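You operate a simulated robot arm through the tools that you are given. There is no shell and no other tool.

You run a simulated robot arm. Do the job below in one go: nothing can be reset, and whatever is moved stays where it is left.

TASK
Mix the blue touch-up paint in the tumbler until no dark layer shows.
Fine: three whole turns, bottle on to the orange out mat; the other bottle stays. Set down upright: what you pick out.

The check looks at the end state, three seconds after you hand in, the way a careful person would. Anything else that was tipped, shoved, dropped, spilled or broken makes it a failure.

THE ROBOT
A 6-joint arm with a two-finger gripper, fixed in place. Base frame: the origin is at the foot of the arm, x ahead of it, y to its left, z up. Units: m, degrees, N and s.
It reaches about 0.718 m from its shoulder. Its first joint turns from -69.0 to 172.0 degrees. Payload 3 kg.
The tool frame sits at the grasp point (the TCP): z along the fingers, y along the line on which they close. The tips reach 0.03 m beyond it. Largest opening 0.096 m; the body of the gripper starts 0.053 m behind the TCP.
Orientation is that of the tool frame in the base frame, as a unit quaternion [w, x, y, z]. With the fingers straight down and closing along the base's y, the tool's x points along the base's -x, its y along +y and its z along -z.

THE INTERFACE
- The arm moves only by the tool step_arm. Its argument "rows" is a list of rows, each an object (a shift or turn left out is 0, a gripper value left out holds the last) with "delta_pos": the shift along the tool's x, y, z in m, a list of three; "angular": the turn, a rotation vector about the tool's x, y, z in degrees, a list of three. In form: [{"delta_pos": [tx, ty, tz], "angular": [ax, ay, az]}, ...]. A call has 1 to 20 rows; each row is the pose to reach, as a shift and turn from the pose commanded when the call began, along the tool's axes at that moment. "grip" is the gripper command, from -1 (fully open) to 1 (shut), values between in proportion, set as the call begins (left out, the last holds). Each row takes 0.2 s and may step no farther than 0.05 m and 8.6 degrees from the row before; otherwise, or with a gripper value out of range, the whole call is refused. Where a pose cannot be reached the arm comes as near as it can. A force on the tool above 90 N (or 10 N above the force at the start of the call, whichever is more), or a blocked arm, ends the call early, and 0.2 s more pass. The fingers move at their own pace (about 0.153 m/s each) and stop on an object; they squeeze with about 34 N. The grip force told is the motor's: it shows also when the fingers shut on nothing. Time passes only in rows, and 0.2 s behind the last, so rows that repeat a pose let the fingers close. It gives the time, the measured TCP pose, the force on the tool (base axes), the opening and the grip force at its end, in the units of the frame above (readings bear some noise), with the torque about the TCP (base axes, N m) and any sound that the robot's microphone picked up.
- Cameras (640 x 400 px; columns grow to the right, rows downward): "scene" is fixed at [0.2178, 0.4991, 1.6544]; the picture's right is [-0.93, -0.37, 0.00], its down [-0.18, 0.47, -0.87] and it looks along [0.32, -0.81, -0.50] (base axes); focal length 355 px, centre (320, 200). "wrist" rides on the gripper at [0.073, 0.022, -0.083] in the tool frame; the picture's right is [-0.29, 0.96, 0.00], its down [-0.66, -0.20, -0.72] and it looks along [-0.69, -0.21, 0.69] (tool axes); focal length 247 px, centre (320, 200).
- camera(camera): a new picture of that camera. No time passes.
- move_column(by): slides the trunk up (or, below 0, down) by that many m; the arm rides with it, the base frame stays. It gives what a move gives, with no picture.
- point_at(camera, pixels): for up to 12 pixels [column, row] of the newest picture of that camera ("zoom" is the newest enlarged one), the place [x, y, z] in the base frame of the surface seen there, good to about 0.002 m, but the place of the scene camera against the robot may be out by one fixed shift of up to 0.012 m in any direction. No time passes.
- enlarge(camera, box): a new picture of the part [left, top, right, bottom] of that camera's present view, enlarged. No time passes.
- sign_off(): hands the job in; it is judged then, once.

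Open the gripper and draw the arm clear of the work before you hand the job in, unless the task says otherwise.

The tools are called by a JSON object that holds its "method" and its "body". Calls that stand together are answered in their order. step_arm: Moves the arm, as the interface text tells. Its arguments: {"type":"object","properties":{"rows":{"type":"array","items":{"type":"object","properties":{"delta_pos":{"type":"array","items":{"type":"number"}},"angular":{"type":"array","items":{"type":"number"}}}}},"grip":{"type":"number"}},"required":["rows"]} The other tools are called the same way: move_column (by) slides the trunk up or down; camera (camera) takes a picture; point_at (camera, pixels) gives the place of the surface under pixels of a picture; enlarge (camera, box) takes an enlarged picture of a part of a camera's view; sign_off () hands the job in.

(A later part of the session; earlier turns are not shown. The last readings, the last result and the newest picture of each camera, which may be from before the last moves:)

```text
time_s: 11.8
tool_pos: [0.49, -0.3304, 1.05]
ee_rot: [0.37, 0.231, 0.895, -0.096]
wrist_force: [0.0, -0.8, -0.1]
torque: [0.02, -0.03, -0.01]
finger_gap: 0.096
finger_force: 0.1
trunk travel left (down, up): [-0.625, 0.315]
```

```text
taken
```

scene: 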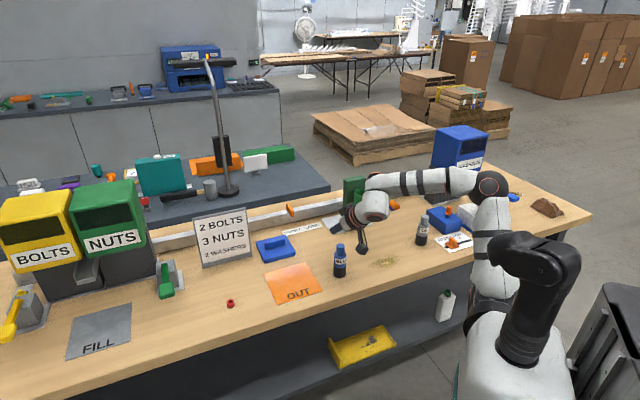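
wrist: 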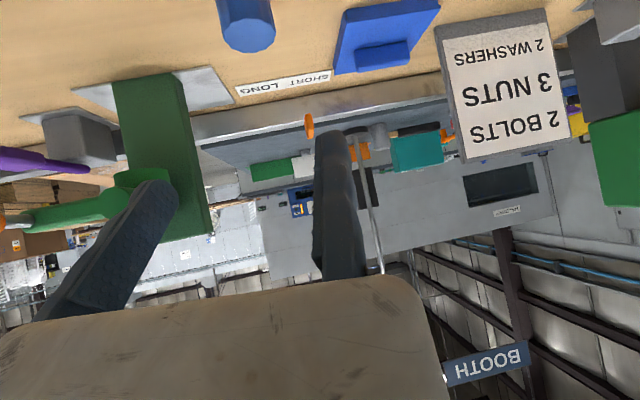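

The forearm is now level, and the wrist view shows the bottle cap at (248,25), just left of the fixed finger as planned. I refine its position from this view.

{"method": "enlarge", "body": {"camera": "wrist", "box": [190, 0, 310, 80]}}

{"method": "point_at", "body": {"camera": "zoom", "pixels": [[310, 230], [310, 200], [190, 200], [430, 180], [310, 250], [310, 170], [180, 60], [450, 40], [310, 100], [310, 20]]}}

```text
5.00 times, centred on (250, 40) of wrist
```

zoom: 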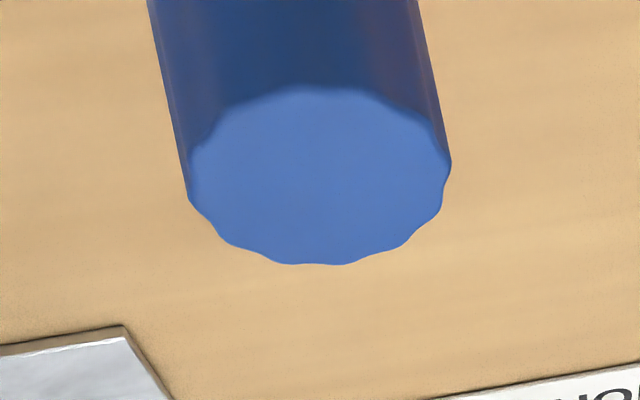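

```text
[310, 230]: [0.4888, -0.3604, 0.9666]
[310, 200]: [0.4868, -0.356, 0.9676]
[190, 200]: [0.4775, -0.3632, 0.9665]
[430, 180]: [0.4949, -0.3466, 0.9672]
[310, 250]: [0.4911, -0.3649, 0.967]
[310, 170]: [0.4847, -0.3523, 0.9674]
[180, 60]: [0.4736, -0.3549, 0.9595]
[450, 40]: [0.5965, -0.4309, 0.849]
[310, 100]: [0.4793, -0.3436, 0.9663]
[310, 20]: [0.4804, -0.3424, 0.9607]
```

The cap centre is about (0.4858,-0.353), so it sits 0.0208 m from the fixed pad and 0.008 m toward the tips. I shift 3 mm in tool +y for clearance, then lower with the trunk.

{"method": "step_arm", "body": {"rows": [{"delta_pos": [0, 0.003, 0]}, {"delta_pos": [0, 0.003, 0]}], "grip": -1}}

{"method": "move_column", "body": {"by": -0.06}}

{"method": "camera", "body": {"camera": "wrist"}}

{"method": "enlarge", "body": {"camera": "scene", "box": [290, 170, 410, 290]}}

```text
time_s: 12.4
tool_pos: [0.4901, -0.3272, 1.0507]
ee_rot: [0.371, 0.231, 0.894, -0.096]
wrist_force: [-0.1, -0.4, -1.1]
torque: [0.0, -0.01, 0.04]
finger_gap: 0.0961
finger_force: 0.1
trunk travel left (down, up): [-0.625, 0.315]
```

```text
time_s: 13.4
tool_pos: [0.49, -0.3273, 0.9896]
ee_rot: [0.37, 0.232, 0.895, -0.096]
wrist_force: [0.4, 0.0, -0.4]
torque: [-0.04, 0.02, 0.01]
finger_gap: 0.0959
finger_force: 0.0
trunk travel left (down, up): [-0.565, 0.375]
```

```text
taken
```

wrist: 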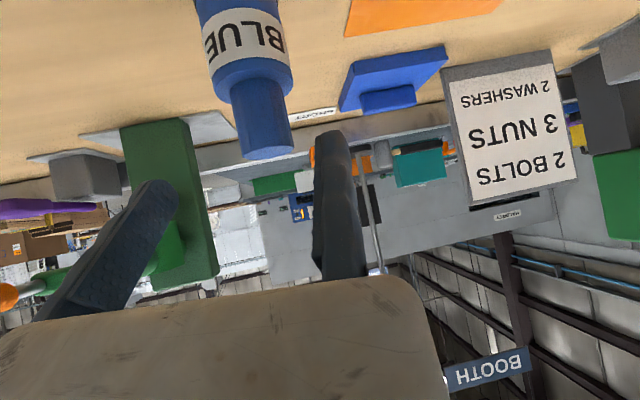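

```text
3.33 times, centred on (350, 230) of scene
```

zoom: 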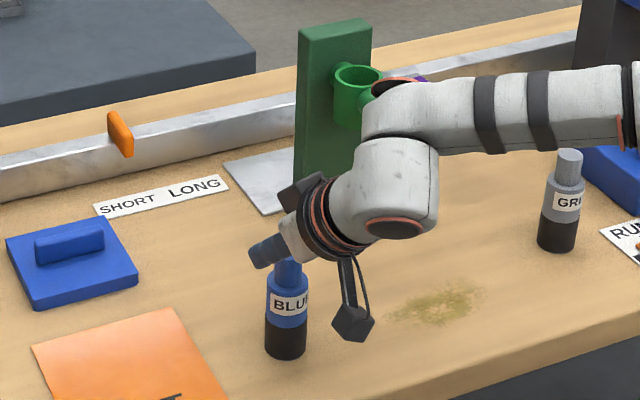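

The bottle stands between the open fingers in the wrist view, with its cap end at (265,155) and the fixed finger at (335,200). I lower the last 0.055 m.

{"method": "move_column", "body": {"by": -0.055}}

{"method": "camera", "body": {"camera": "wrist"}}

{"method": "enlarge", "body": {"camera": "scene", "box": [290, 170, 410, 290]}}

```text
time_s: 14.3
tool_pos: [0.4902, -0.3271, 0.9341]
ee_rot: [0.371, 0.231, 0.894, -0.096]
wrist_force: [1.0, 0.1, 0.7]
torque: [0.01, -0.02, -0.03]
finger_gap: 0.0959
finger_force: 0.2
trunk travel left (down, up): [-0.51, 0.43]
```

```text
taken
```

wrist: 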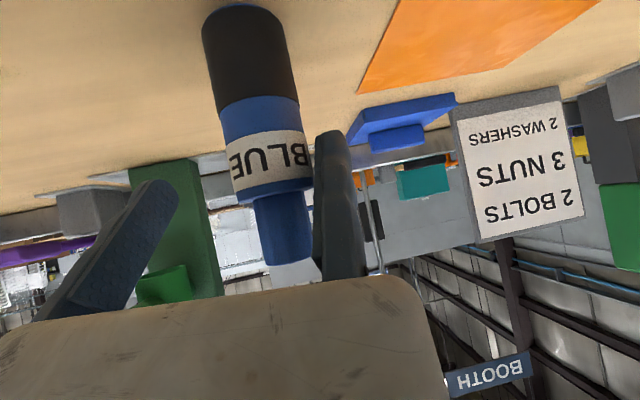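

```text
3.33 times, centred on (350, 230) of scene
```

zoom: 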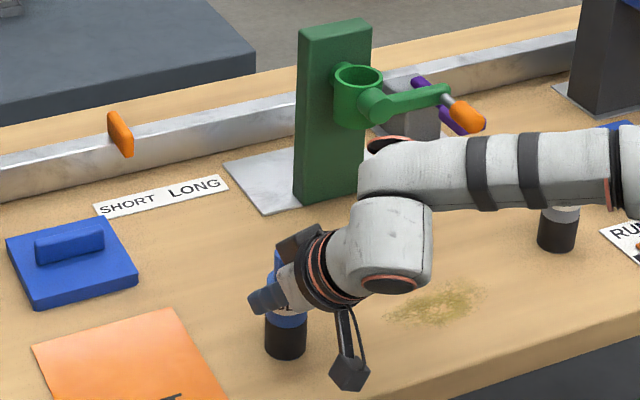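

The pads straddle the body's top, the fixed finger about 4 mm from it. I slide 3.5 mm in tool −y to bring the fixed pad next to the bottle.

{"method": "step_arm", "body": {"rows": [{"delta_pos": [0, -0.0018, 0]}, {"delta_pos": [0, -0.0035, 0]}, {"delta_pos": [0, -0.0035, 0]}], "grip": -0.4}}

{"method": "camera", "body": {"camera": "wrist"}}

{"method": "enlarge", "body": {"camera": "wrist", "box": [180, 80, 380, 290]}}

```text
time_s: 15.1
tool_pos: [0.4888, -0.3309, 0.9354]
ee_rot: [0.371, 0.231, 0.894, -0.096]
wrist_force: [0.4, -0.7, -0.5]
torque: [-0.02, -0.04, 0.02]
finger_gap: 0.0675
finger_force: 0.1
trunk travel left (down, up): [-0.51, 0.43]
```

```text
taken
```

wrist: 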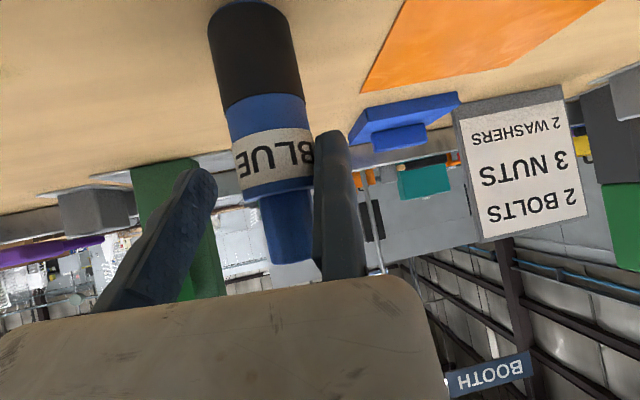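

```text
1.90 times, centred on (280, 185) of wrist
```

zoom: 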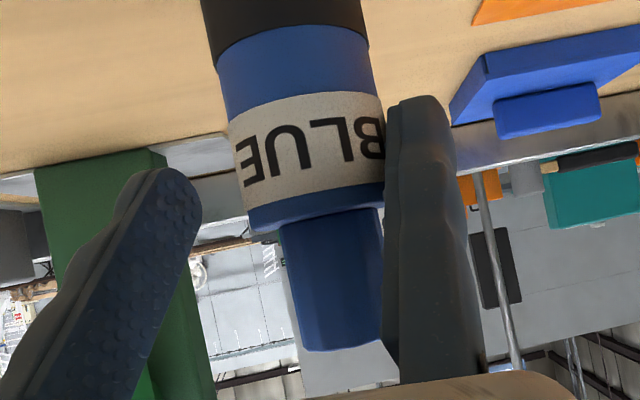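

The bottle body is now right beside the fixed finger. I close in stages: first to a 0.046 m gap, then gently on to the body.

{"method": "step_arm", "body": {"rows": [{"delta_pos": [0, 0, 0]}, {"delta_pos": [0, 0, 0]}], "grip": 0.05}}

{"method": "step_arm", "body": {"rows": [{"delta_pos": [0, 0, 0]}, {"delta_pos": [0, 0, 0]}], "grip": 0.16}}

{"method": "enlarge", "body": {"camera": "scene", "box": [300, 210, 400, 290]}}

{"method": "camera", "body": {"camera": "wrist"}}

```text
time_s: 15.7
tool_pos: [0.4886, -0.3303, 0.9352]
ee_rot: [0.371, 0.231, 0.894, -0.095]
wrist_force: [-0.2, -0.5, -0.2]
torque: [-0.03, 0.01, 0.01]
finger_gap: 0.0455
finger_force: 0.1
trunk travel left (down, up): [-0.51, 0.43]
```

```text
time_s: 16.3
tool_pos: [0.4899, -0.3314, 0.9347]
ee_rot: [0.37, 0.231, 0.894, -0.096]
wrist_force: [0.3, -0.4, 0.4]
torque: [0.04, -0.04, 0.03]
finger_gap: 0.0403
finger_force: 0.1
trunk travel left (down, up): [-0.51, 0.43]
```

```text
5.00 times, centred on (350, 250) of scene
```

zoom: 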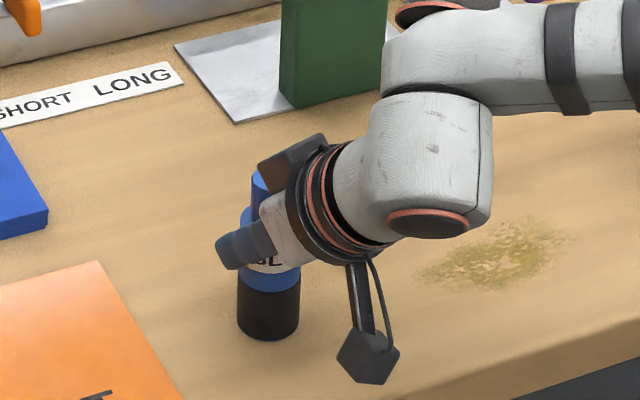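

```text
taken
```

wrist: 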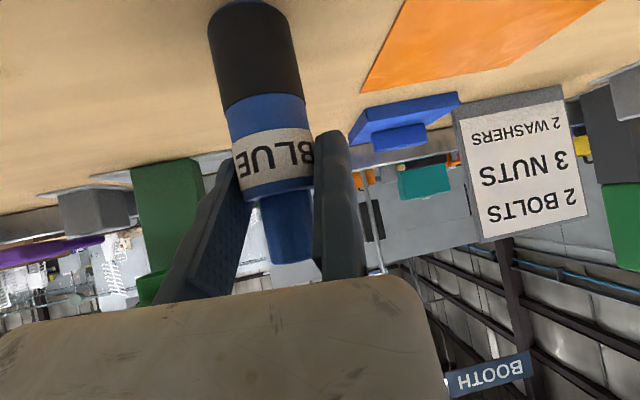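

The gap is 0.0403 with both pads almost on the body. I close fully to grip the bottle.

{"method": "step_arm", "body": {"rows": [{"delta_pos": [0, 0, 0]}, {"delta_pos": [0, 0, 0]}, {"delta_pos": [0, 0, 0]}], "grip": 1}}

{"method": "camera", "body": {"camera": "wrist"}}

```text
time_s: 17.1
tool_pos: [0.4876, -0.3315, 0.9344]
ee_rot: [0.371, 0.231, 0.895, -0.095]
wrist_force: [-0.1, -0.8, 0.9]
torque: [-0.08, -0.01, -0.02]
finger_gap: 0.0375
finger_force: 34.0
trunk travel left (down, up): [-0.51, 0.43]
```

```text
taken
```

wrist: 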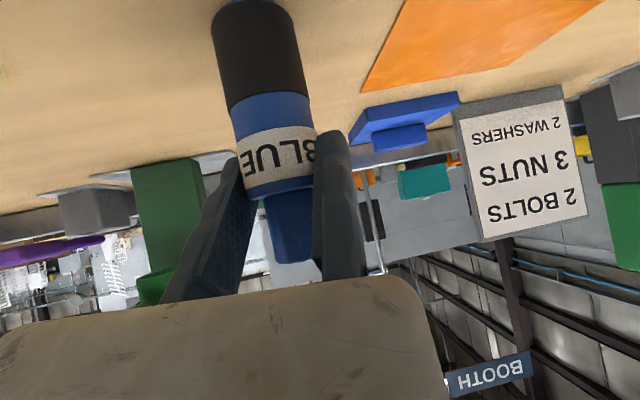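

Gripped with a 0.0375 m gap and 34 N. I lift a little with the trunk first and check that the bottle hangs straight.

{"method": "move_column", "body": {"by": 0.04}}

{"method": "camera", "body": {"camera": "wrist"}}

{"method": "enlarge", "body": {"camera": "scene", "box": [300, 190, 400, 290]}}

```text
time_s: 18.0
tool_pos: [0.4884, -0.3303, 0.9749]
ee_rot: [0.371, 0.231, 0.894, -0.096]
wrist_force: [0.0, -0.7, -0.8]
torque: [0.01, 0.02, -0.03]
finger_gap: 0.0374
finger_force: 33.9
trunk travel left (down, up): [-0.55, 0.39]
```

```text
taken
```

wrist: 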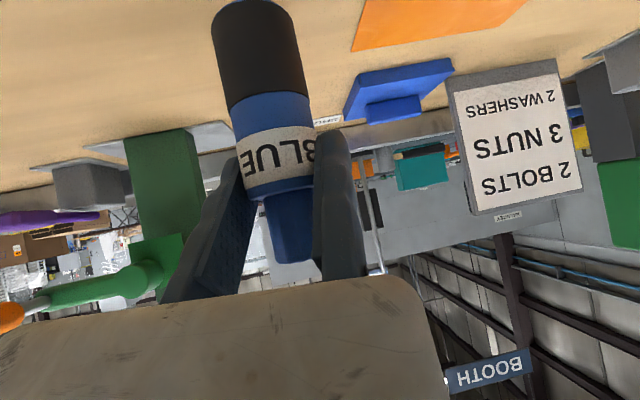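

```text
4.00 times, centred on (350, 240) of scene
```

zoom: 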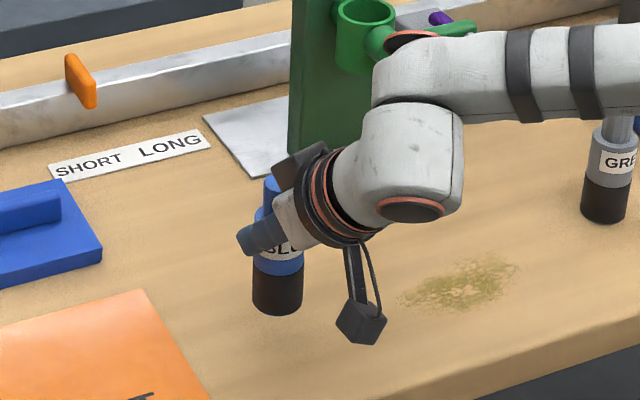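

The bottle is lifted and unchanged against the fingers in the wrist view. I raise the trunk 0.18 m more so its foot clears the cup rim.

{"method": "move_column", "body": {"by": 0.18}}

{"method": "step_arm", "body": {"rows": [{"delta_pos": [-0.0142, -0.0339, 0.0142], "angular": [1.88, 0, 1.88]}, {"delta_pos": [-0.0284, -0.0679, 0.0284], "angular": [3.77, 0, 3.77]}, {"delta_pos": [-0.0426, -0.1018, 0.0426], "angular": [5.65, 0, 5.65]}, {"delta_pos": [-0.0426, -0.1018, 0.0426], "angular": [5.65, 0, 5.65]}]}}

{"method": "camera", "body": {"camera": "scene"}}

{"method": "camera", "body": {"camera": "wrist"}}

```text
time_s: 20.0
tool_pos: [0.4893, -0.3311, 1.1543]
ee_rot: [0.371, 0.231, 0.894, -0.096]
wrist_force: [-0.3, 0.5, -1.3]
torque: [0.01, 0.04, 0.0]
finger_gap: 0.0374
finger_force: 33.9
trunk travel left (down, up): [-0.73, 0.21]
```

```text
time_s: 21.0
tool_pos: [0.4941, -0.4492, 1.1547]
ee_rot: [0.363, 0.293, 0.876, -0.121]
wrist_force: [0.5, 1.2, -0.6]
torque: [0.04, -0.01, 0.01]
finger_gap: 0.0374
finger_force: 34.0
trunk travel left (down, up): [-0.73, 0.21]
```

```text
taken
```

scene: 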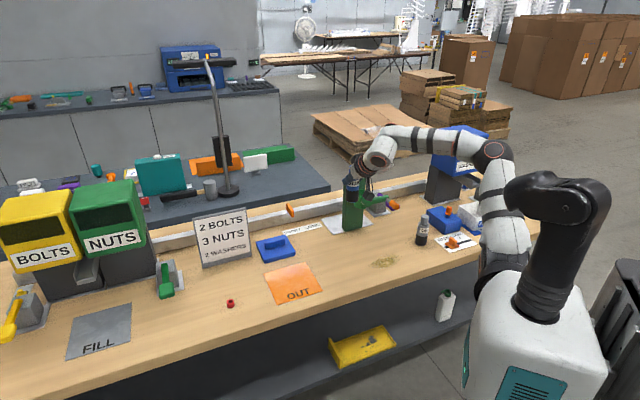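

```text
taken
```

wrist: 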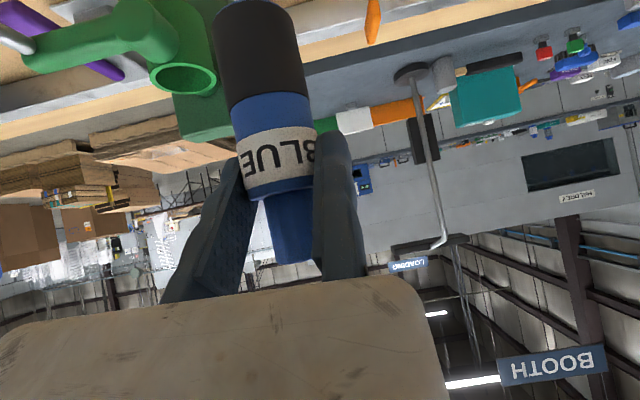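

The move is on track and the cup mouth is visible at (184,78) in the wrist view. I re-measure its rim from here for the final alignment.

{"method": "enlarge", "body": {"camera": "wrist", "box": [100, 20, 260, 140]}}

{"method": "point_at", "body": {"camera": "zoom", "pixels": [[190, 222], [454, 228], [325, 176], [320, 278], [325, 184], [320, 270], [200, 222], [446, 230], [320, 240], [250, 190], [400, 195], [250, 262]]}}

```text
3.33 times, centred on (180, 80) of wrist
```

zoom: 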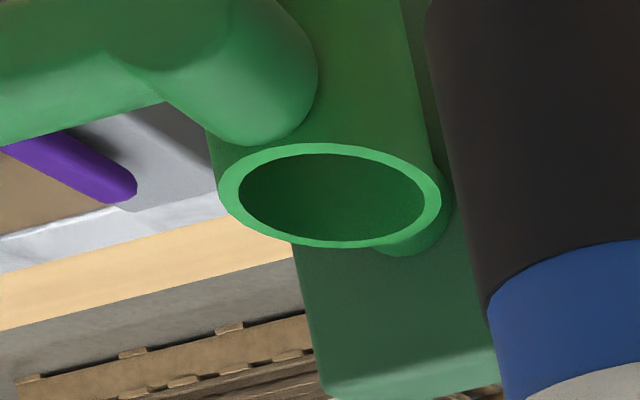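

```text
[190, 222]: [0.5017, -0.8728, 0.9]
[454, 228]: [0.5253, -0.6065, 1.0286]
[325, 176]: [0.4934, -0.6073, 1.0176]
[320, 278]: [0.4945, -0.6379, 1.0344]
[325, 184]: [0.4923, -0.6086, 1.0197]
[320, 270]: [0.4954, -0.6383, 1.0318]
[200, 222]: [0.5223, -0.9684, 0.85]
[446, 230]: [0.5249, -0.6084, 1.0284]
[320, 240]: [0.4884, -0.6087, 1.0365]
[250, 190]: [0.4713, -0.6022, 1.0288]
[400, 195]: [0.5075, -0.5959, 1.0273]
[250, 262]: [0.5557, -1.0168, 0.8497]
```

I query the rim's actual outline in this zoom: left (222,195), right (438,200), front (325,147), back (335,244).

{"method": "point_at", "body": {"camera": "zoom", "pixels": [[223, 190], [437, 200], [325, 148], [335, 243], [260, 160], [400, 162], [270, 233], [405, 232], [325, 160], [332, 236], [243, 195], [420, 200]]}}

```text
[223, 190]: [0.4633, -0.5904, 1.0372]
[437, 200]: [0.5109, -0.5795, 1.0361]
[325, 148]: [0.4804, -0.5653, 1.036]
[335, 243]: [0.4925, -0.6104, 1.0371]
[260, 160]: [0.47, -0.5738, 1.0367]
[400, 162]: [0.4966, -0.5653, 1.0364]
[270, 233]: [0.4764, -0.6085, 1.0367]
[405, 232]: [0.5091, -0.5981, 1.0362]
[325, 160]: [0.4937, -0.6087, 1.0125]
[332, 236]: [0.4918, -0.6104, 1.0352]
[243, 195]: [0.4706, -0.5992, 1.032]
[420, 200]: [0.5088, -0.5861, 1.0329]
```

The rim's circle fit gives a cup centre of about (0.4876,-0.5867). I check the held bottle's axis against the tool with points on its body.

{"method": "point_at", "body": {"camera": "wrist", "pixels": [[256, 30], [258, 60], [262, 90], [266, 110], [272, 145], [275, 175], [222, 60], [295, 60], [228, 90], [302, 90], [283, 215], [250, 15]]}}

{"method": "enlarge", "body": {"camera": "scene", "box": [320, 140, 420, 240]}}

```text
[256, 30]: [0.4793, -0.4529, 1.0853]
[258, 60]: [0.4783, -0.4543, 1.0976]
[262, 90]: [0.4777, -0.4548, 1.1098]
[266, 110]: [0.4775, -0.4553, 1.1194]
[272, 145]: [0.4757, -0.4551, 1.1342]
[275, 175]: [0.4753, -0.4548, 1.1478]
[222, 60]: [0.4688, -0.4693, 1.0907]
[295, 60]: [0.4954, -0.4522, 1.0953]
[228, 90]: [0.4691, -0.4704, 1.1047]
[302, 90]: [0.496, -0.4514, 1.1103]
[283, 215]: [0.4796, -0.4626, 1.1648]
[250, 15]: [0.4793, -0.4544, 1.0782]
```

```text
4.00 times, centred on (370, 190) of scene
```

zoom: 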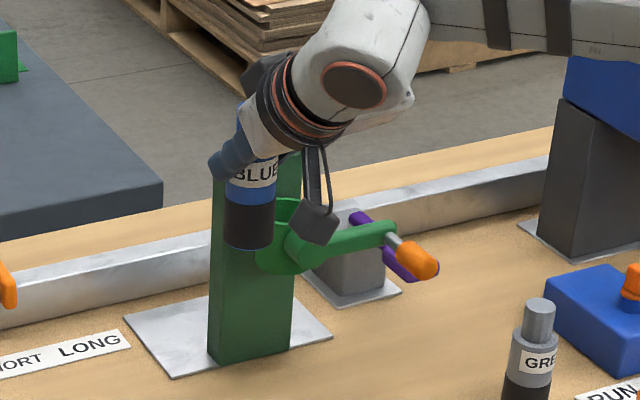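

The bottle's axis is about 19 mm from the fixed pad and 8 mm toward the tips, and upright. I do the second half of the move, ending over the cup with heading -45°.

{"method": "step_arm", "body": {"rows": [{"delta_pos": [-0.0173, -0.031, 0.0173], "angular": [1.88, 0, 1.88]}, {"delta_pos": [-0.0347, -0.0619, 0.0346], "angular": [3.77, 0, 3.77]}, {"delta_pos": [-0.052, -0.0929, 0.0519], "angular": [5.65, 0, 5.65]}, {"delta_pos": [-0.052, -0.0929, 0.0519], "angular": [5.65, 0, 5.65]}, {"delta_pos": [-0.052, -0.0929, 0.0519], "angular": [5.65, 0, 5.65]}]}}

{"method": "camera", "body": {"camera": "wrist"}}

{"method": "enlarge", "body": {"camera": "scene", "box": [320, 140, 420, 240]}}

```text
time_s: 22.2
tool_pos: [0.4968, -0.5702, 1.152]
ee_rot: [0.354, 0.353, 0.854, -0.146]
wrist_force: [-0.3, 0.4, -1.4]
torque: [0.04, 0.01, 0.02]
finger_gap: 0.0375
finger_force: 33.5
trunk travel left (down, up): [-0.73, 0.21]
```

```text
taken
```

wrist: 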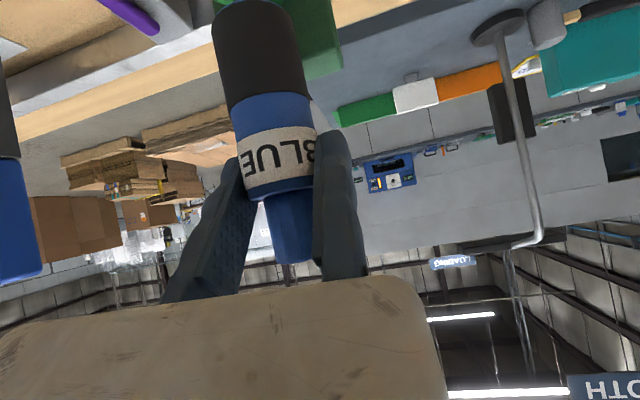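

```text
4.00 times, centred on (370, 190) of scene
```

zoom: 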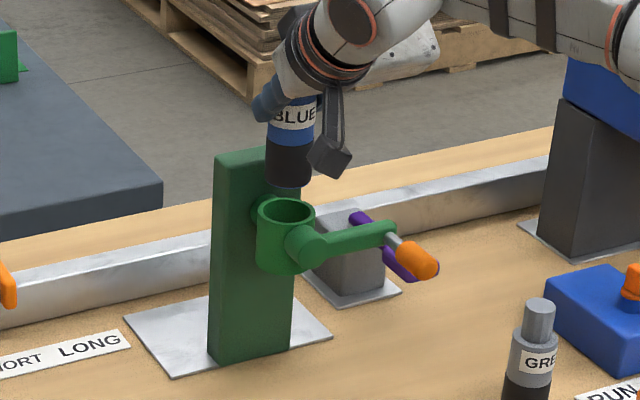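

The bottle hangs over the cup. I compare both in the same scene view: bottle edges near (266,165)/(312,165) and cup rim near (258,213)/(314,213) of the zoom.

{"method": "point_at", "body": {"camera": "zoom", "pixels": [[269, 165], [311, 165], [290, 165], [290, 150], [270, 150], [310, 150], [290, 180], [260, 212], [312, 212], [287, 225], [287, 202], [284, 240]]}}

{"method": "enlarge", "body": {"camera": "scene", "box": [345, 160, 385, 210]}}

{"method": "step_arm", "body": {"rows": [{"delta_pos": [0, 0, 0]}]}}

{"method": "step_arm", "body": {"rows": [{"delta_pos": [0, 0, 0]}]}}

{"method": "step_arm", "body": {"rows": [{"delta_pos": [0, 0, 0]}]}}

```text
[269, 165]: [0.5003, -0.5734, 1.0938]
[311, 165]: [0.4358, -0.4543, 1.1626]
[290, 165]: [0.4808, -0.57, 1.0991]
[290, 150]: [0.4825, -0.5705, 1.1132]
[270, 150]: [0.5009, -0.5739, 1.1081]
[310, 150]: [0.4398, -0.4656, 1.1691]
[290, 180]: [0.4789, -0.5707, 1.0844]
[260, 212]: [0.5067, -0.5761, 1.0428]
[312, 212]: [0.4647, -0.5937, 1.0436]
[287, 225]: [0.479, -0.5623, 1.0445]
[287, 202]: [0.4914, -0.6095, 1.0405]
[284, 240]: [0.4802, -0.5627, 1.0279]
```

```text
8.00 times, centred on (365, 185) of scene
```

zoom: 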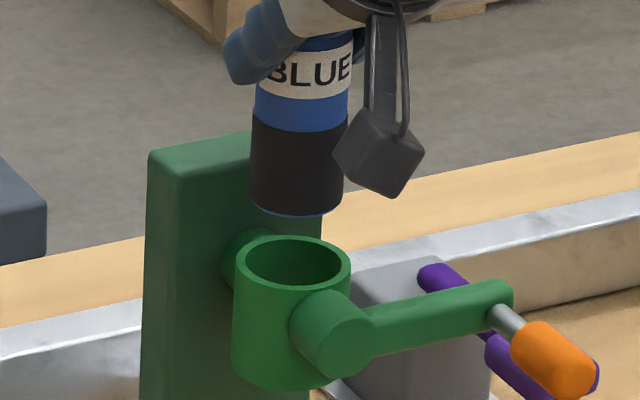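

```text
time_s: 22.6
tool_pos: [0.4958, -0.5679, 1.1533]
ee_rot: [0.354, 0.353, 0.854, -0.146]
wrist_force: [0.5, 0.1, -1.5]
torque: [0.03, 0.04, 0.01]
finger_gap: 0.0374
finger_force: 34.3
trunk travel left (down, up): [-0.73, 0.21]
```

```text
time_s: 23.0
tool_pos: [0.4969, -0.5691, 1.1531]
ee_rot: [0.354, 0.353, 0.854, -0.146]
wrist_force: [-0.2, -0.3, -2.0]
torque: [0.04, -0.03, -0.02]
finger_gap: 0.0376
finger_force: 34.0
trunk travel left (down, up): [-0.73, 0.21]
```

```text
time_s: 23.4
tool_pos: [0.497, -0.5675, 1.1526]
ee_rot: [0.354, 0.353, 0.853, -0.146]
wrist_force: [0.4, -0.4, -1.4]
torque: [0.05, -0.02, -0.02]
finger_gap: 0.0372
finger_force: 34.2
trunk travel left (down, up): [-0.73, 0.21]
```

The TCP's mean is (0.4966,-0.5687), and the scene view agrees that the bottle is some 1.6 mm too near the post, so I shift 1.7 mm toward the robot. Then I lower 0.04 m so the foot just enters the cup.

{"method": "step_arm", "body": {"rows": [{"delta_pos": [0.0012, 0, -0.0012]}, {"delta_pos": [0.0083, 0, 0.0059]}, {"delta_pos": [0.0154, 0, 0.013]}, {"delta_pos": [0.0225, 0, 0.0201]}, {"delta_pos": [0.0225, 0, 0.0201]}]}}

{"method": "enlarge", "body": {"camera": "scene", "box": [340, 160, 390, 210]}}

{"method": "camera", "body": {"camera": "wrist"}}

```text
time_s: 24.6
tool_pos: [0.4937, -0.5669, 1.1227]
ee_rot: [0.353, 0.354, 0.853, -0.147]
wrist_force: [0.3, -0.5, -1.0]
torque: [0.03, 0.01, 0.0]
finger_gap: 0.0374
finger_force: 34.2
trunk travel left (down, up): [-0.73, 0.21]
```

```text
8.00 times, centred on (365, 185) of scene
```

zoom: 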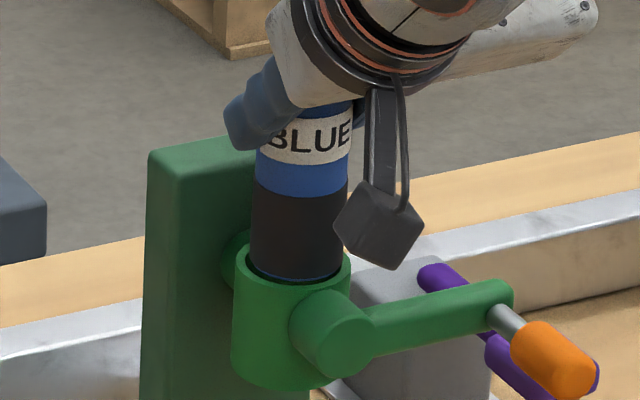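

```text
taken
```

wrist: 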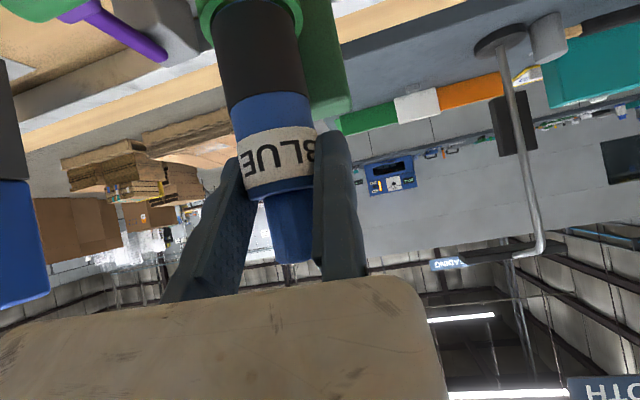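

The foot is about 2 mm above the rim (TCP z 1.1227). I zoom in closely to check that it's centred before going in.

{"method": "enlarge", "body": {"camera": "scene", "box": [350, 185, 374, 200]}}

{"method": "enlarge", "body": {"camera": "wrist", "box": [190, 0, 320, 80]}}

```text
16.00 times, centred on (362, 192) of scene
```

zoom: 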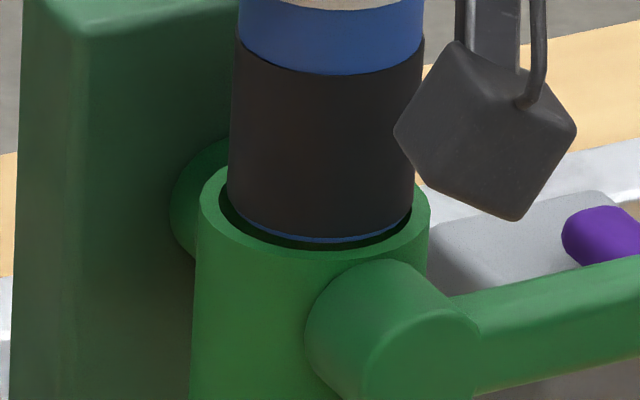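

```text
4.92 times, centred on (255, 40) of wrist
```

zoom: 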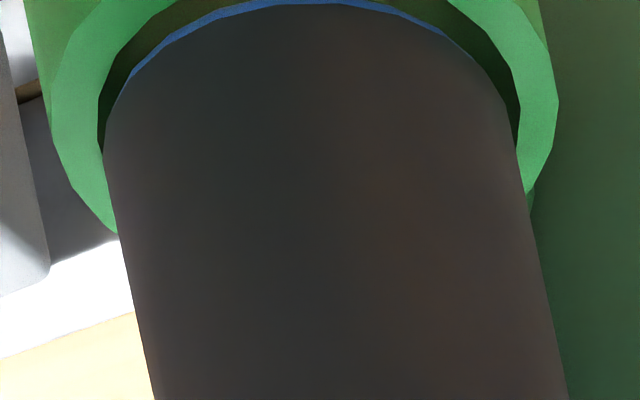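

Clearance is tight (bottle 37.5 mm, bore roughly 39 mm), so I look more closely at the gaps on both sides in the wrist view.

{"method": "enlarge", "body": {"camera": "wrist", "box": [198, 0, 238, 40]}}

{"method": "enlarge", "body": {"camera": "wrist", "box": [270, 0, 310, 40]}}

{"method": "enlarge", "body": {"camera": "scene", "box": [353, 189, 369, 199]}}

```text
10.00 times, centred on (218, 20) of wrist
```

zoom: 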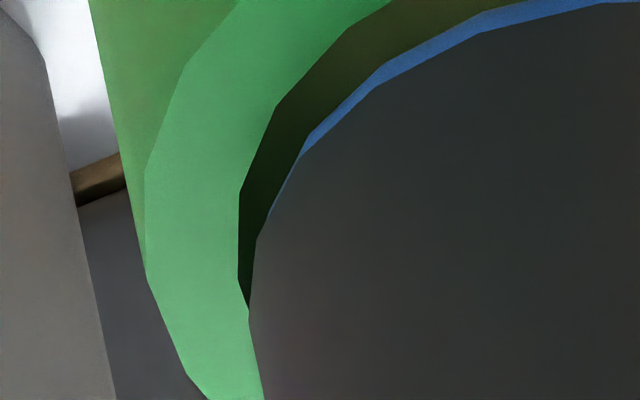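

```text
10.00 times, centred on (290, 20) of wrist
```

zoom: 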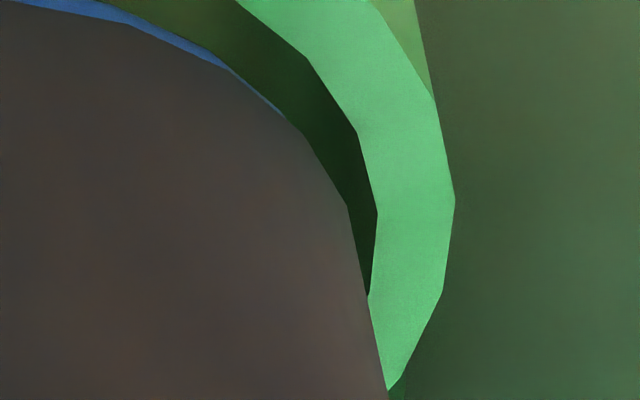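

```text
16.00 times, centred on (361, 194) of scene
```

zoom: 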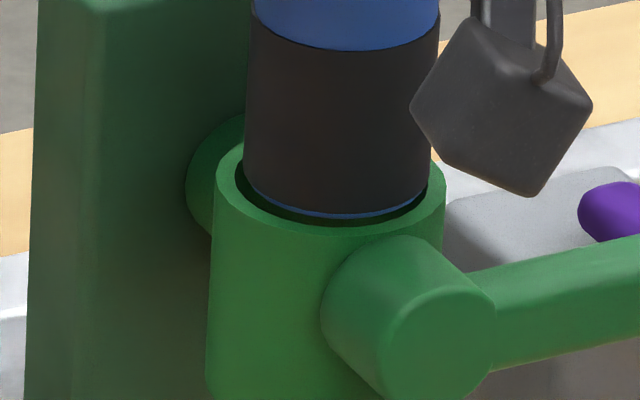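

Both views show the foot centred to within about a millimetre, with radial clearance of about 1.3 mm. I nudge 0.4 mm in +y and lower 5 mm in small steps, watching the force.

{"method": "step_arm", "body": {"rows": [{"delta_pos": [0.0007, 0.0004, 0.0007]}, {"delta_pos": [0.0014, 0.0004, 0.0014]}, {"delta_pos": [0.0021, 0.0004, 0.0021]}, {"delta_pos": [0.0028, 0.0004, 0.0028]}, {"delta_pos": [0.0035, 0.0004, 0.0035]}]}}

{"method": "enlarge", "body": {"camera": "scene", "box": [353, 189, 369, 199]}}

```text
time_s: 25.8
tool_pos: [0.4948, -0.5659, 1.119]
ee_rot: [0.354, 0.353, 0.853, -0.147]
wrist_force: [1.3, 1.1, -2.3]
torque: [0.02, 0.0, 0.0]
finger_gap: 0.0373
finger_force: 34.2
trunk travel left (down, up): [-0.73, 0.21]
```

```text
16.00 times, centred on (361, 194) of scene
```

zoom: 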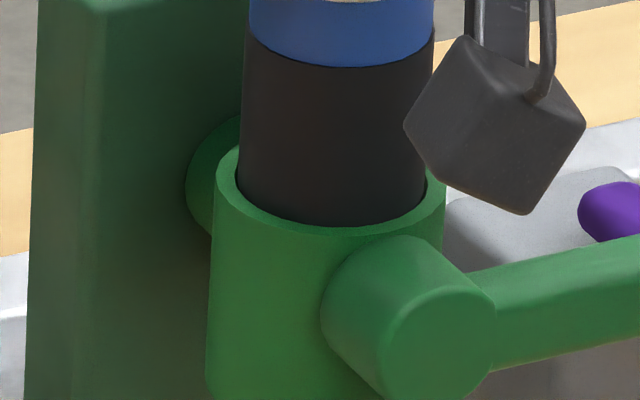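

The foot has slipped inside the rim with little force; it sits close to the front edge. I move 0.5 mm toward the post and lower another 10 mm.

{"method": "step_arm", "body": {"rows": [{"delta_pos": [-0.0004, -0.0002, 0.0004]}, {"delta_pos": [0.001, -0.0002, 0.0018]}, {"delta_pos": [0.0024, -0.0002, 0.0032]}, {"delta_pos": [0.0038, -0.0002, 0.0046]}, {"delta_pos": [0.0052, -0.0002, 0.006]}, {"delta_pos": [0.0067, -0.0002, 0.0075]}]}}

{"method": "enlarge", "body": {"camera": "scene", "box": [348, 175, 380, 205]}}

```text
time_s: 27.2
tool_pos: [0.4935, -0.5671, 1.1082]
ee_rot: [0.354, 0.353, 0.854, -0.146]
wrist_force: [0.8, 0.3, -2.1]
torque: [0.01, -0.03, 0.02]
finger_gap: 0.0375
finger_force: 34.0
trunk travel left (down, up): [-0.73, 0.21]
```

```text
13.33 times, centred on (364, 190) of scene
```

zoom: 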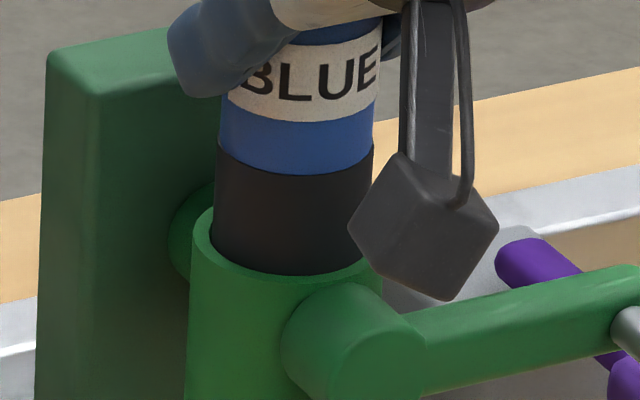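

It is going in smoothly at about 2 N. I lower another 25 mm.

{"method": "step_arm", "body": {"rows": [{"delta_pos": [0.0025, 0, 0.0025]}, {"delta_pos": [0.005, 0, 0.005]}, {"delta_pos": [0.0075, 0, 0.0075]}, {"delta_pos": [0.01, 0, 0.01]}, {"delta_pos": [0.0125, 0, 0.0125]}, {"delta_pos": [0.015, 0, 0.015]}, {"delta_pos": [0.0177, 0, 0.0177]}]}}

{"method": "enlarge", "body": {"camera": "scene", "box": [340, 165, 390, 215]}}

```text
time_s: 28.8
tool_pos: [0.494, -0.5665, 1.0846]
ee_rot: [0.353, 0.354, 0.853, -0.147]
wrist_force: [0.2, -1.0, -1.3]
torque: [0.04, 0.01, 0.02]
finger_gap: 0.0372
finger_force: 34.6
trunk travel left (down, up): [-0.73, 0.21]
```

```text
8.00 times, centred on (365, 190) of scene
```

zoom: 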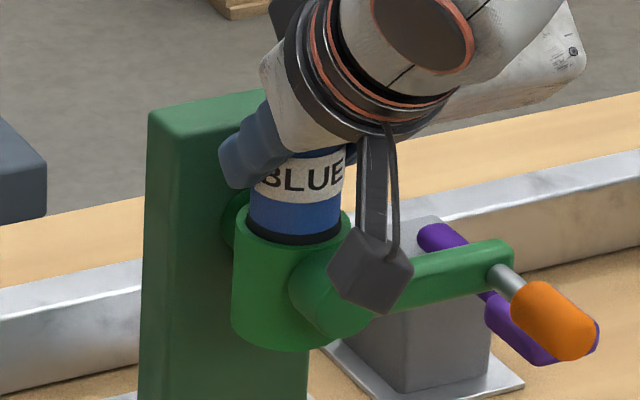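

TCP z is 1.0846 and there is no floor contact yet. I go down 8 mm more and watch for contact.

{"method": "step_arm", "body": {"rows": [{"delta_pos": [0.0014, 0, 0.0014]}, {"delta_pos": [0.0028, 0, 0.0028]}, {"delta_pos": [0.0042, 0, 0.0042]}, {"delta_pos": [0.0057, 0, 0.0057]}]}}

{"method": "step_arm", "body": {"rows": [{"delta_pos": [0.0007, 0, 0.0007]}, {"delta_pos": [0.0014, 0, 0.0014]}]}}

```text
time_s: 29.8
tool_pos: [0.4941, -0.5665, 1.0761]
ee_rot: [0.353, 0.354, 0.853, -0.147]
wrist_force: [-0.9, 0.6, -1.0]
torque: [0.05, 0.01, 0.04]
finger_gap: 0.0376
finger_force: 34.4
trunk travel left (down, up): [-0.73, 0.21]
```

```text
time_s: 30.4
tool_pos: [0.4947, -0.5685, 1.0743]
ee_rot: [0.354, 0.353, 0.854, -0.145]
wrist_force: [0.5, 0.0, -1.6]
torque: [0.02, -0.02, 0.01]
finger_gap: 0.0375
finger_force: 34.0
trunk travel left (down, up): [-0.73, 0.21]
```

Still no contact at TCP z 1.0743 (foot near 0.990). I go down 3 mm more.

{"method": "step_arm", "body": {"rows": [{"delta_pos": [0.0007, 0, 0.0007]}, {"delta_pos": [0.0014, 0, 0.0014]}, {"delta_pos": [0.0021, 0, 0.0021]}]}}

{"method": "enlarge", "body": {"camera": "scene", "box": [340, 165, 390, 215]}}

{"method": "camera", "body": {"camera": "wrist"}}

```text
time_s: 31.2
tool_pos: [0.4944, -0.5675, 1.0721]
ee_rot: [0.354, 0.354, 0.853, -0.147]
wrist_force: [0.6, -3.7, 3.2]
torque: [-0.25, 0.01, 0.05]
finger_gap: 0.0374
finger_force: 33.7
trunk travel left (down, up): [-0.73, 0.21]
```

```text
8.00 times, centred on (365, 190) of scene
```

zoom: 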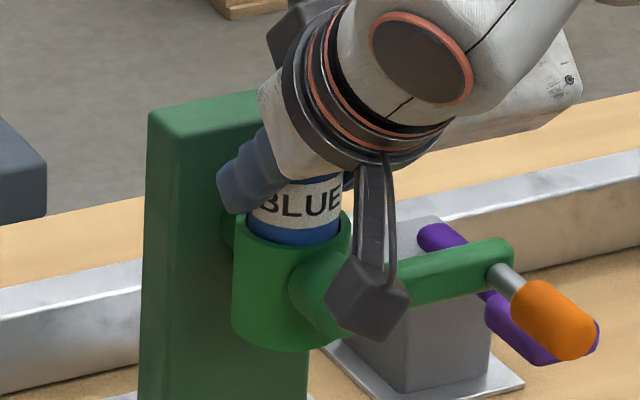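

```text
taken
```

wrist: 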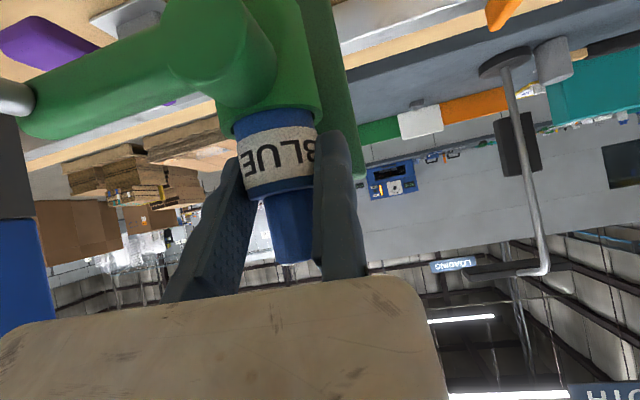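

Contact: the force rose to (0.6,-3.7,3.2) at TCP z 1.072, which fits a cup floor near 0.9875. I press 1.5 mm further to seat it and listen for any click.

{"method": "step_arm", "body": {"rows": [{"delta_pos": [0.0005, 0, 0.0005]}, {"delta_pos": [0.001, 0, 0.001]}, {"delta_pos": [0.001, 0, 0.001]}]}}

```text
time_s: 32.0
tool_pos: [0.4952, -0.5667, 1.0715]
ee_rot: [0.356, 0.353, 0.853, -0.146]
wrist_force: [3.7, -8.2, 13.1]
torque: [-0.07, 0.4, 0.13]
finger_gap: 0.0374
finger_force: 34.3
trunk travel left (down, up): [-0.73, 0.21]
```

The bottle is firmly on the cup floor (13 N) with no click heard. I ease off the press and open the moving finger a little.

{"method": "step_arm", "body": {"rows": [{"delta_pos": [-0.0005, 0, -0.0005]}, {"delta_pos": [-0.001, 0, -0.001]}]}}

{"method": "step_arm", "body": {"rows": [{"delta_pos": [0, 0, 0]}, {"delta_pos": [0, 0, 0]}], "grip": -0.05}}

{"method": "enlarge", "body": {"camera": "scene", "box": [340, 165, 390, 215]}}

{"method": "camera", "body": {"camera": "wrist"}}

```text
time_s: 32.6
tool_pos: [0.4945, -0.5667, 1.0711]
ee_rot: [0.354, 0.353, 0.854, -0.146]
wrist_force: [7.0, -9.9, 13.3]
torque: [-0.78, -0.35, 0.16]
finger_gap: 0.0373
finger_force: 34.2
trunk travel left (down, up): [-0.73, 0.21]
```

```text
time_s: 33.2
tool_pos: [0.4946, -0.5664, 1.0708]
ee_rot: [0.352, 0.354, 0.854, -0.146]
wrist_force: [-1.1, 0.1, -0.2]
torque: [0.03, 0.02, -0.02]
finger_gap: 0.0503
finger_force: 0.0
trunk travel left (down, up): [-0.73, 0.21]
```

```text
8.00 times, centred on (365, 190) of scene
```

zoom: 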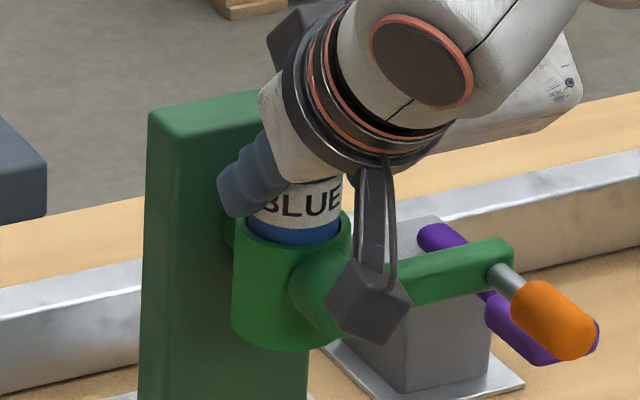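

```text
taken
```

wrist: 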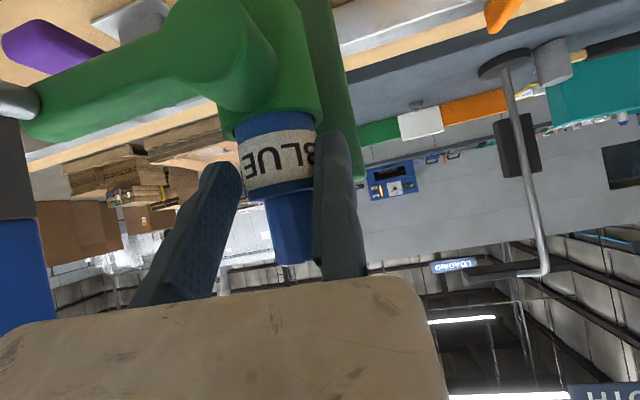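

Released: force is zero and the bottle stands in the cup. I shift 4 mm in +y off the fixed pad and draw back along the fingers by 0.1 m.

{"method": "step_arm", "body": {"rows": [{"delta_pos": [0, 0.004, 0]}, {"delta_pos": [0, 0.004, -0.01]}, {"delta_pos": [0, 0.004, -0.04]}, {"delta_pos": [0, 0.004, -0.07]}, {"delta_pos": [0, 0.004, -0.1]}, {"delta_pos": [0, 0.004, -0.1]}]}}

{"method": "enlarge", "body": {"camera": "scene", "box": [320, 140, 420, 240]}}

{"method": "camera", "body": {"camera": "wrist"}}

```text
time_s: 34.6
tool_pos: [0.4483, -0.5113, 1.143]
ee_rot: [0.353, 0.354, 0.853, -0.147]
wrist_force: [0.6, 0.5, 0.0]
torque: [-0.02, 0.0, 0.03]
finger_gap: 0.0505
finger_force: 0.0
trunk travel left (down, up): [-0.73, 0.21]
```

```text
4.00 times, centred on (370, 190) of scene
```

zoom: 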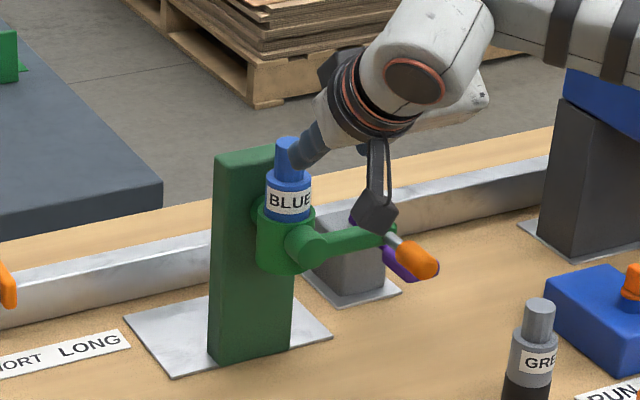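

```text
taken
```

wrist: 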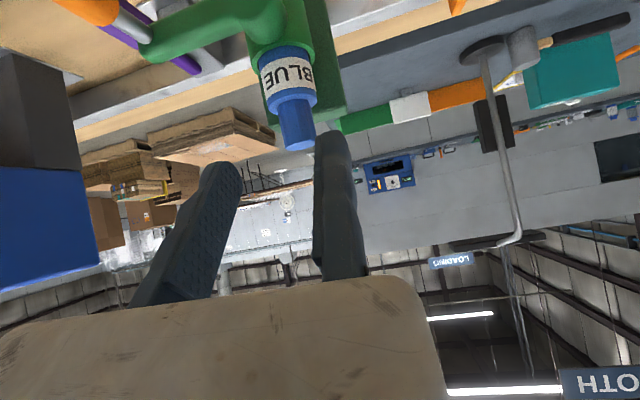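

The blue bottle stands in the cup. I move to a pre-approach 0.08 m back from the knob, fingers aimed at it.

{"method": "step_arm", "body": {"rows": [{"delta_pos": [0.0244, -0.0213, -0.0042]}, {"delta_pos": [0.0488, -0.0426, -0.0042]}, {"delta_pos": [0.0732, -0.0638, -0.0042]}, {"delta_pos": [0.0976, -0.0851, -0.0042]}, {"delta_pos": [0.0976, -0.0851, -0.0042]}]}}

{"method": "camera", "body": {"camera": "wrist"}}

{"method": "enlarge", "body": {"camera": "scene", "box": [330, 140, 430, 240]}}

```text
time_s: 35.8
tool_pos: [0.4302, -0.5115, 1.1345]
ee_rot: [0.353, 0.354, 0.853, -0.147]
wrist_force: [0.3, -0.5, 1.0]
torque: [-0.01, -0.02, -0.01]
finger_gap: 0.0502
finger_force: 0.0
out of reach, approached as far as the arm can: row 1, 2, 3, 4, 5
trunk travel left (down, up): [-0.73, 0.21]
```

```text
taken
```

wrist: 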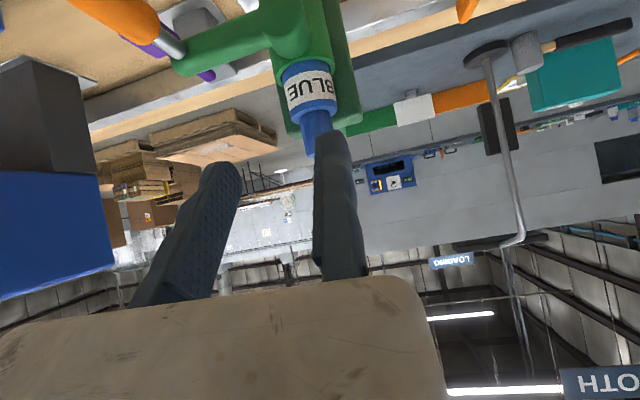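

```text
4.00 times, centred on (380, 190) of scene
```

zoom: 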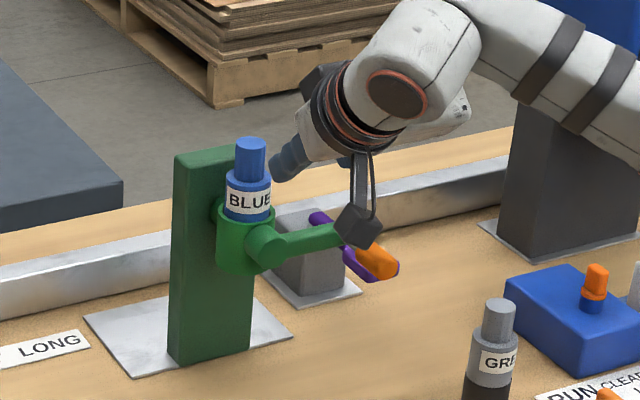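

The knob pre-approach is out of reach with the trunk this high (stopped at (0.430,-0.5115,1.1345)). Only the height relative to the trunk matters, so I test the same pose 0.25 m higher in free air; that stands for lowering the trunk by 0.25 m.

{"method": "step_arm", "body": {"rows": [{"delta_pos": [-0.034, 0, -0.034]}, {"delta_pos": [-0.068, 0, -0.068]}, {"delta_pos": [-0.102, 0, -0.102]}, {"delta_pos": [-0.136, 0, -0.136]}, {"delta_pos": [-0.122, -0.0242, -0.15]}, {"delta_pos": [-0.108, -0.0485, -0.164]}, {"delta_pos": [-0.0945, -0.0727, -0.1777]}, {"delta_pos": [-0.0945, -0.0727, -0.1777]}]}}

{"method": "camera", "body": {"camera": "scene"}}

```text
time_s: 37.6
tool_pos: [0.3391, -0.5271, 1.3303]
ee_rot: [0.354, 0.353, 0.854, -0.146]
wrist_force: [-0.1, 0.5, -0.6]
torque: [0.03, 0.0, 0.01]
finger_gap: 0.0505
finger_force: 0.0
trunk travel left (down, up): [-0.73, 0.21]
```

```text
taken
```

scene: 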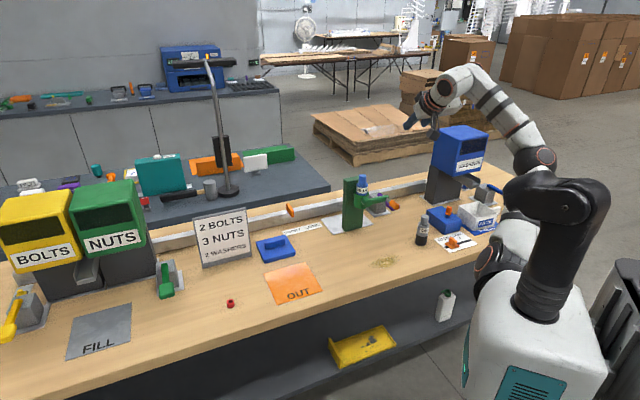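

That pose is reachable in this arm-relative position. I now rehearse the whole crank circle (radius 0.0755 m) in free air at the same +0.25 m, to be sure every point is within reach.

{"method": "step_arm", "body": {"rows": [{"delta_pos": [0, 0, 0.04]}, {"delta_pos": [0, 0, 0.08]}, {"delta_pos": [-0.0267, 0.0101, 0.0533]}, {"delta_pos": [-0.0462, 0.0378, 0.0338]}, {"delta_pos": [-0.0534, 0.0755, 0.0266]}, {"delta_pos": [-0.0462, 0.1133, 0.0338]}, {"delta_pos": [-0.0267, 0.1409, 0.0533]}, {"delta_pos": [0, 0.151, 0.08]}, {"delta_pos": [0.0267, 0.1409, 0.1067]}, {"delta_pos": [0.0462, 0.1133, 0.1262]}, {"delta_pos": [0.0534, 0.0755, 0.1334]}, {"delta_pos": [0.0462, 0.0378, 0.1262]}, {"delta_pos": [0.0267, 0.0101, 0.1067]}, {"delta_pos": [0, 0, 0.08]}, {"delta_pos": [0, 0, 0.04]}, {"delta_pos": [0, 0, 0]}]}}

```text
time_s: 41.0
tool_pos: [0.335, -0.5209, 1.3292]
ee_rot: [0.354, 0.354, 0.853, -0.147]
wrist_force: [-0.1, 1.1, 0.3]
torque: [-0.01, 0.02, 0.0]
finger_gap: 0.0505
finger_force: 0.1
trunk travel left (down, up): [-0.73, 0.21]
```

The whole circle was reachable without a warning. Before lowering the trunk 0.25 m, I check that nothing lies under the elbow and forearm.

{"method": "camera", "body": {"camera": "scene"}}

{"method": "point_at", "body": {"camera": "scene", "pixels": [[533, 158], [515, 125], [495, 105], [460, 85], [435, 95], [460, 145], [485, 140], [440, 135], [480, 215], [495, 205], [490, 190], [525, 195]]}}

```text
taken
```

scene: 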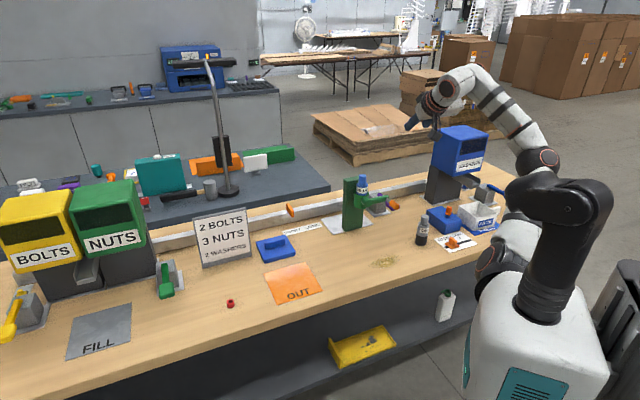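

```text
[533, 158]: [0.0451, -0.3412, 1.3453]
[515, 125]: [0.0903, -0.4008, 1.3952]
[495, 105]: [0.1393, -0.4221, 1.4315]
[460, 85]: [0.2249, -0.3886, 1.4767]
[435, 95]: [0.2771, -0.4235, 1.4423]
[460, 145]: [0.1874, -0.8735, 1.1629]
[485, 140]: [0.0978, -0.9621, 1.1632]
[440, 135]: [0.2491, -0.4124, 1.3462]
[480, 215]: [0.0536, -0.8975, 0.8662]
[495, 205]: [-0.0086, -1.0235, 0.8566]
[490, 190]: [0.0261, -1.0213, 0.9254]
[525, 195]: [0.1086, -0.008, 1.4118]
```

The elbow (0.05,-0.38) and forearm are clear of the bench and the dispensers. I lower the trunk 0.25 m, bringing the tool to the knob pre-approach.

{"method": "move_column", "body": {"by": -0.25}}

{"method": "camera", "body": {"camera": "wrist"}}

{"method": "enlarge", "body": {"camera": "scene", "box": [330, 140, 450, 250]}}

```text
time_s: 43.5
tool_pos: [0.3357, -0.5231, 1.0785]
ee_rot: [0.353, 0.354, 0.854, -0.147]
wrist_force: [0.1, 0.8, -0.3]
torque: [-0.04, 0.01, -0.02]
finger_gap: 0.0504
finger_force: 0.1
trunk travel left (down, up): [-0.48, 0.46]
```

```text
taken
```

wrist: 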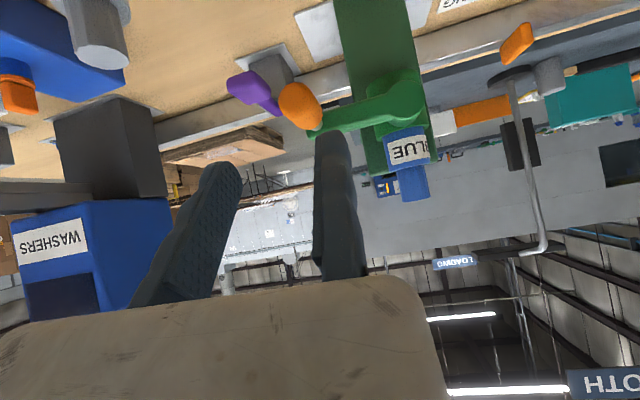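

```text
3.64 times, centred on (390, 195) of scene
```

zoom: 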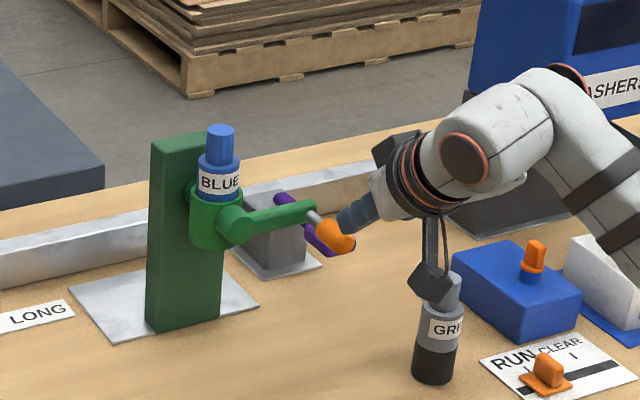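

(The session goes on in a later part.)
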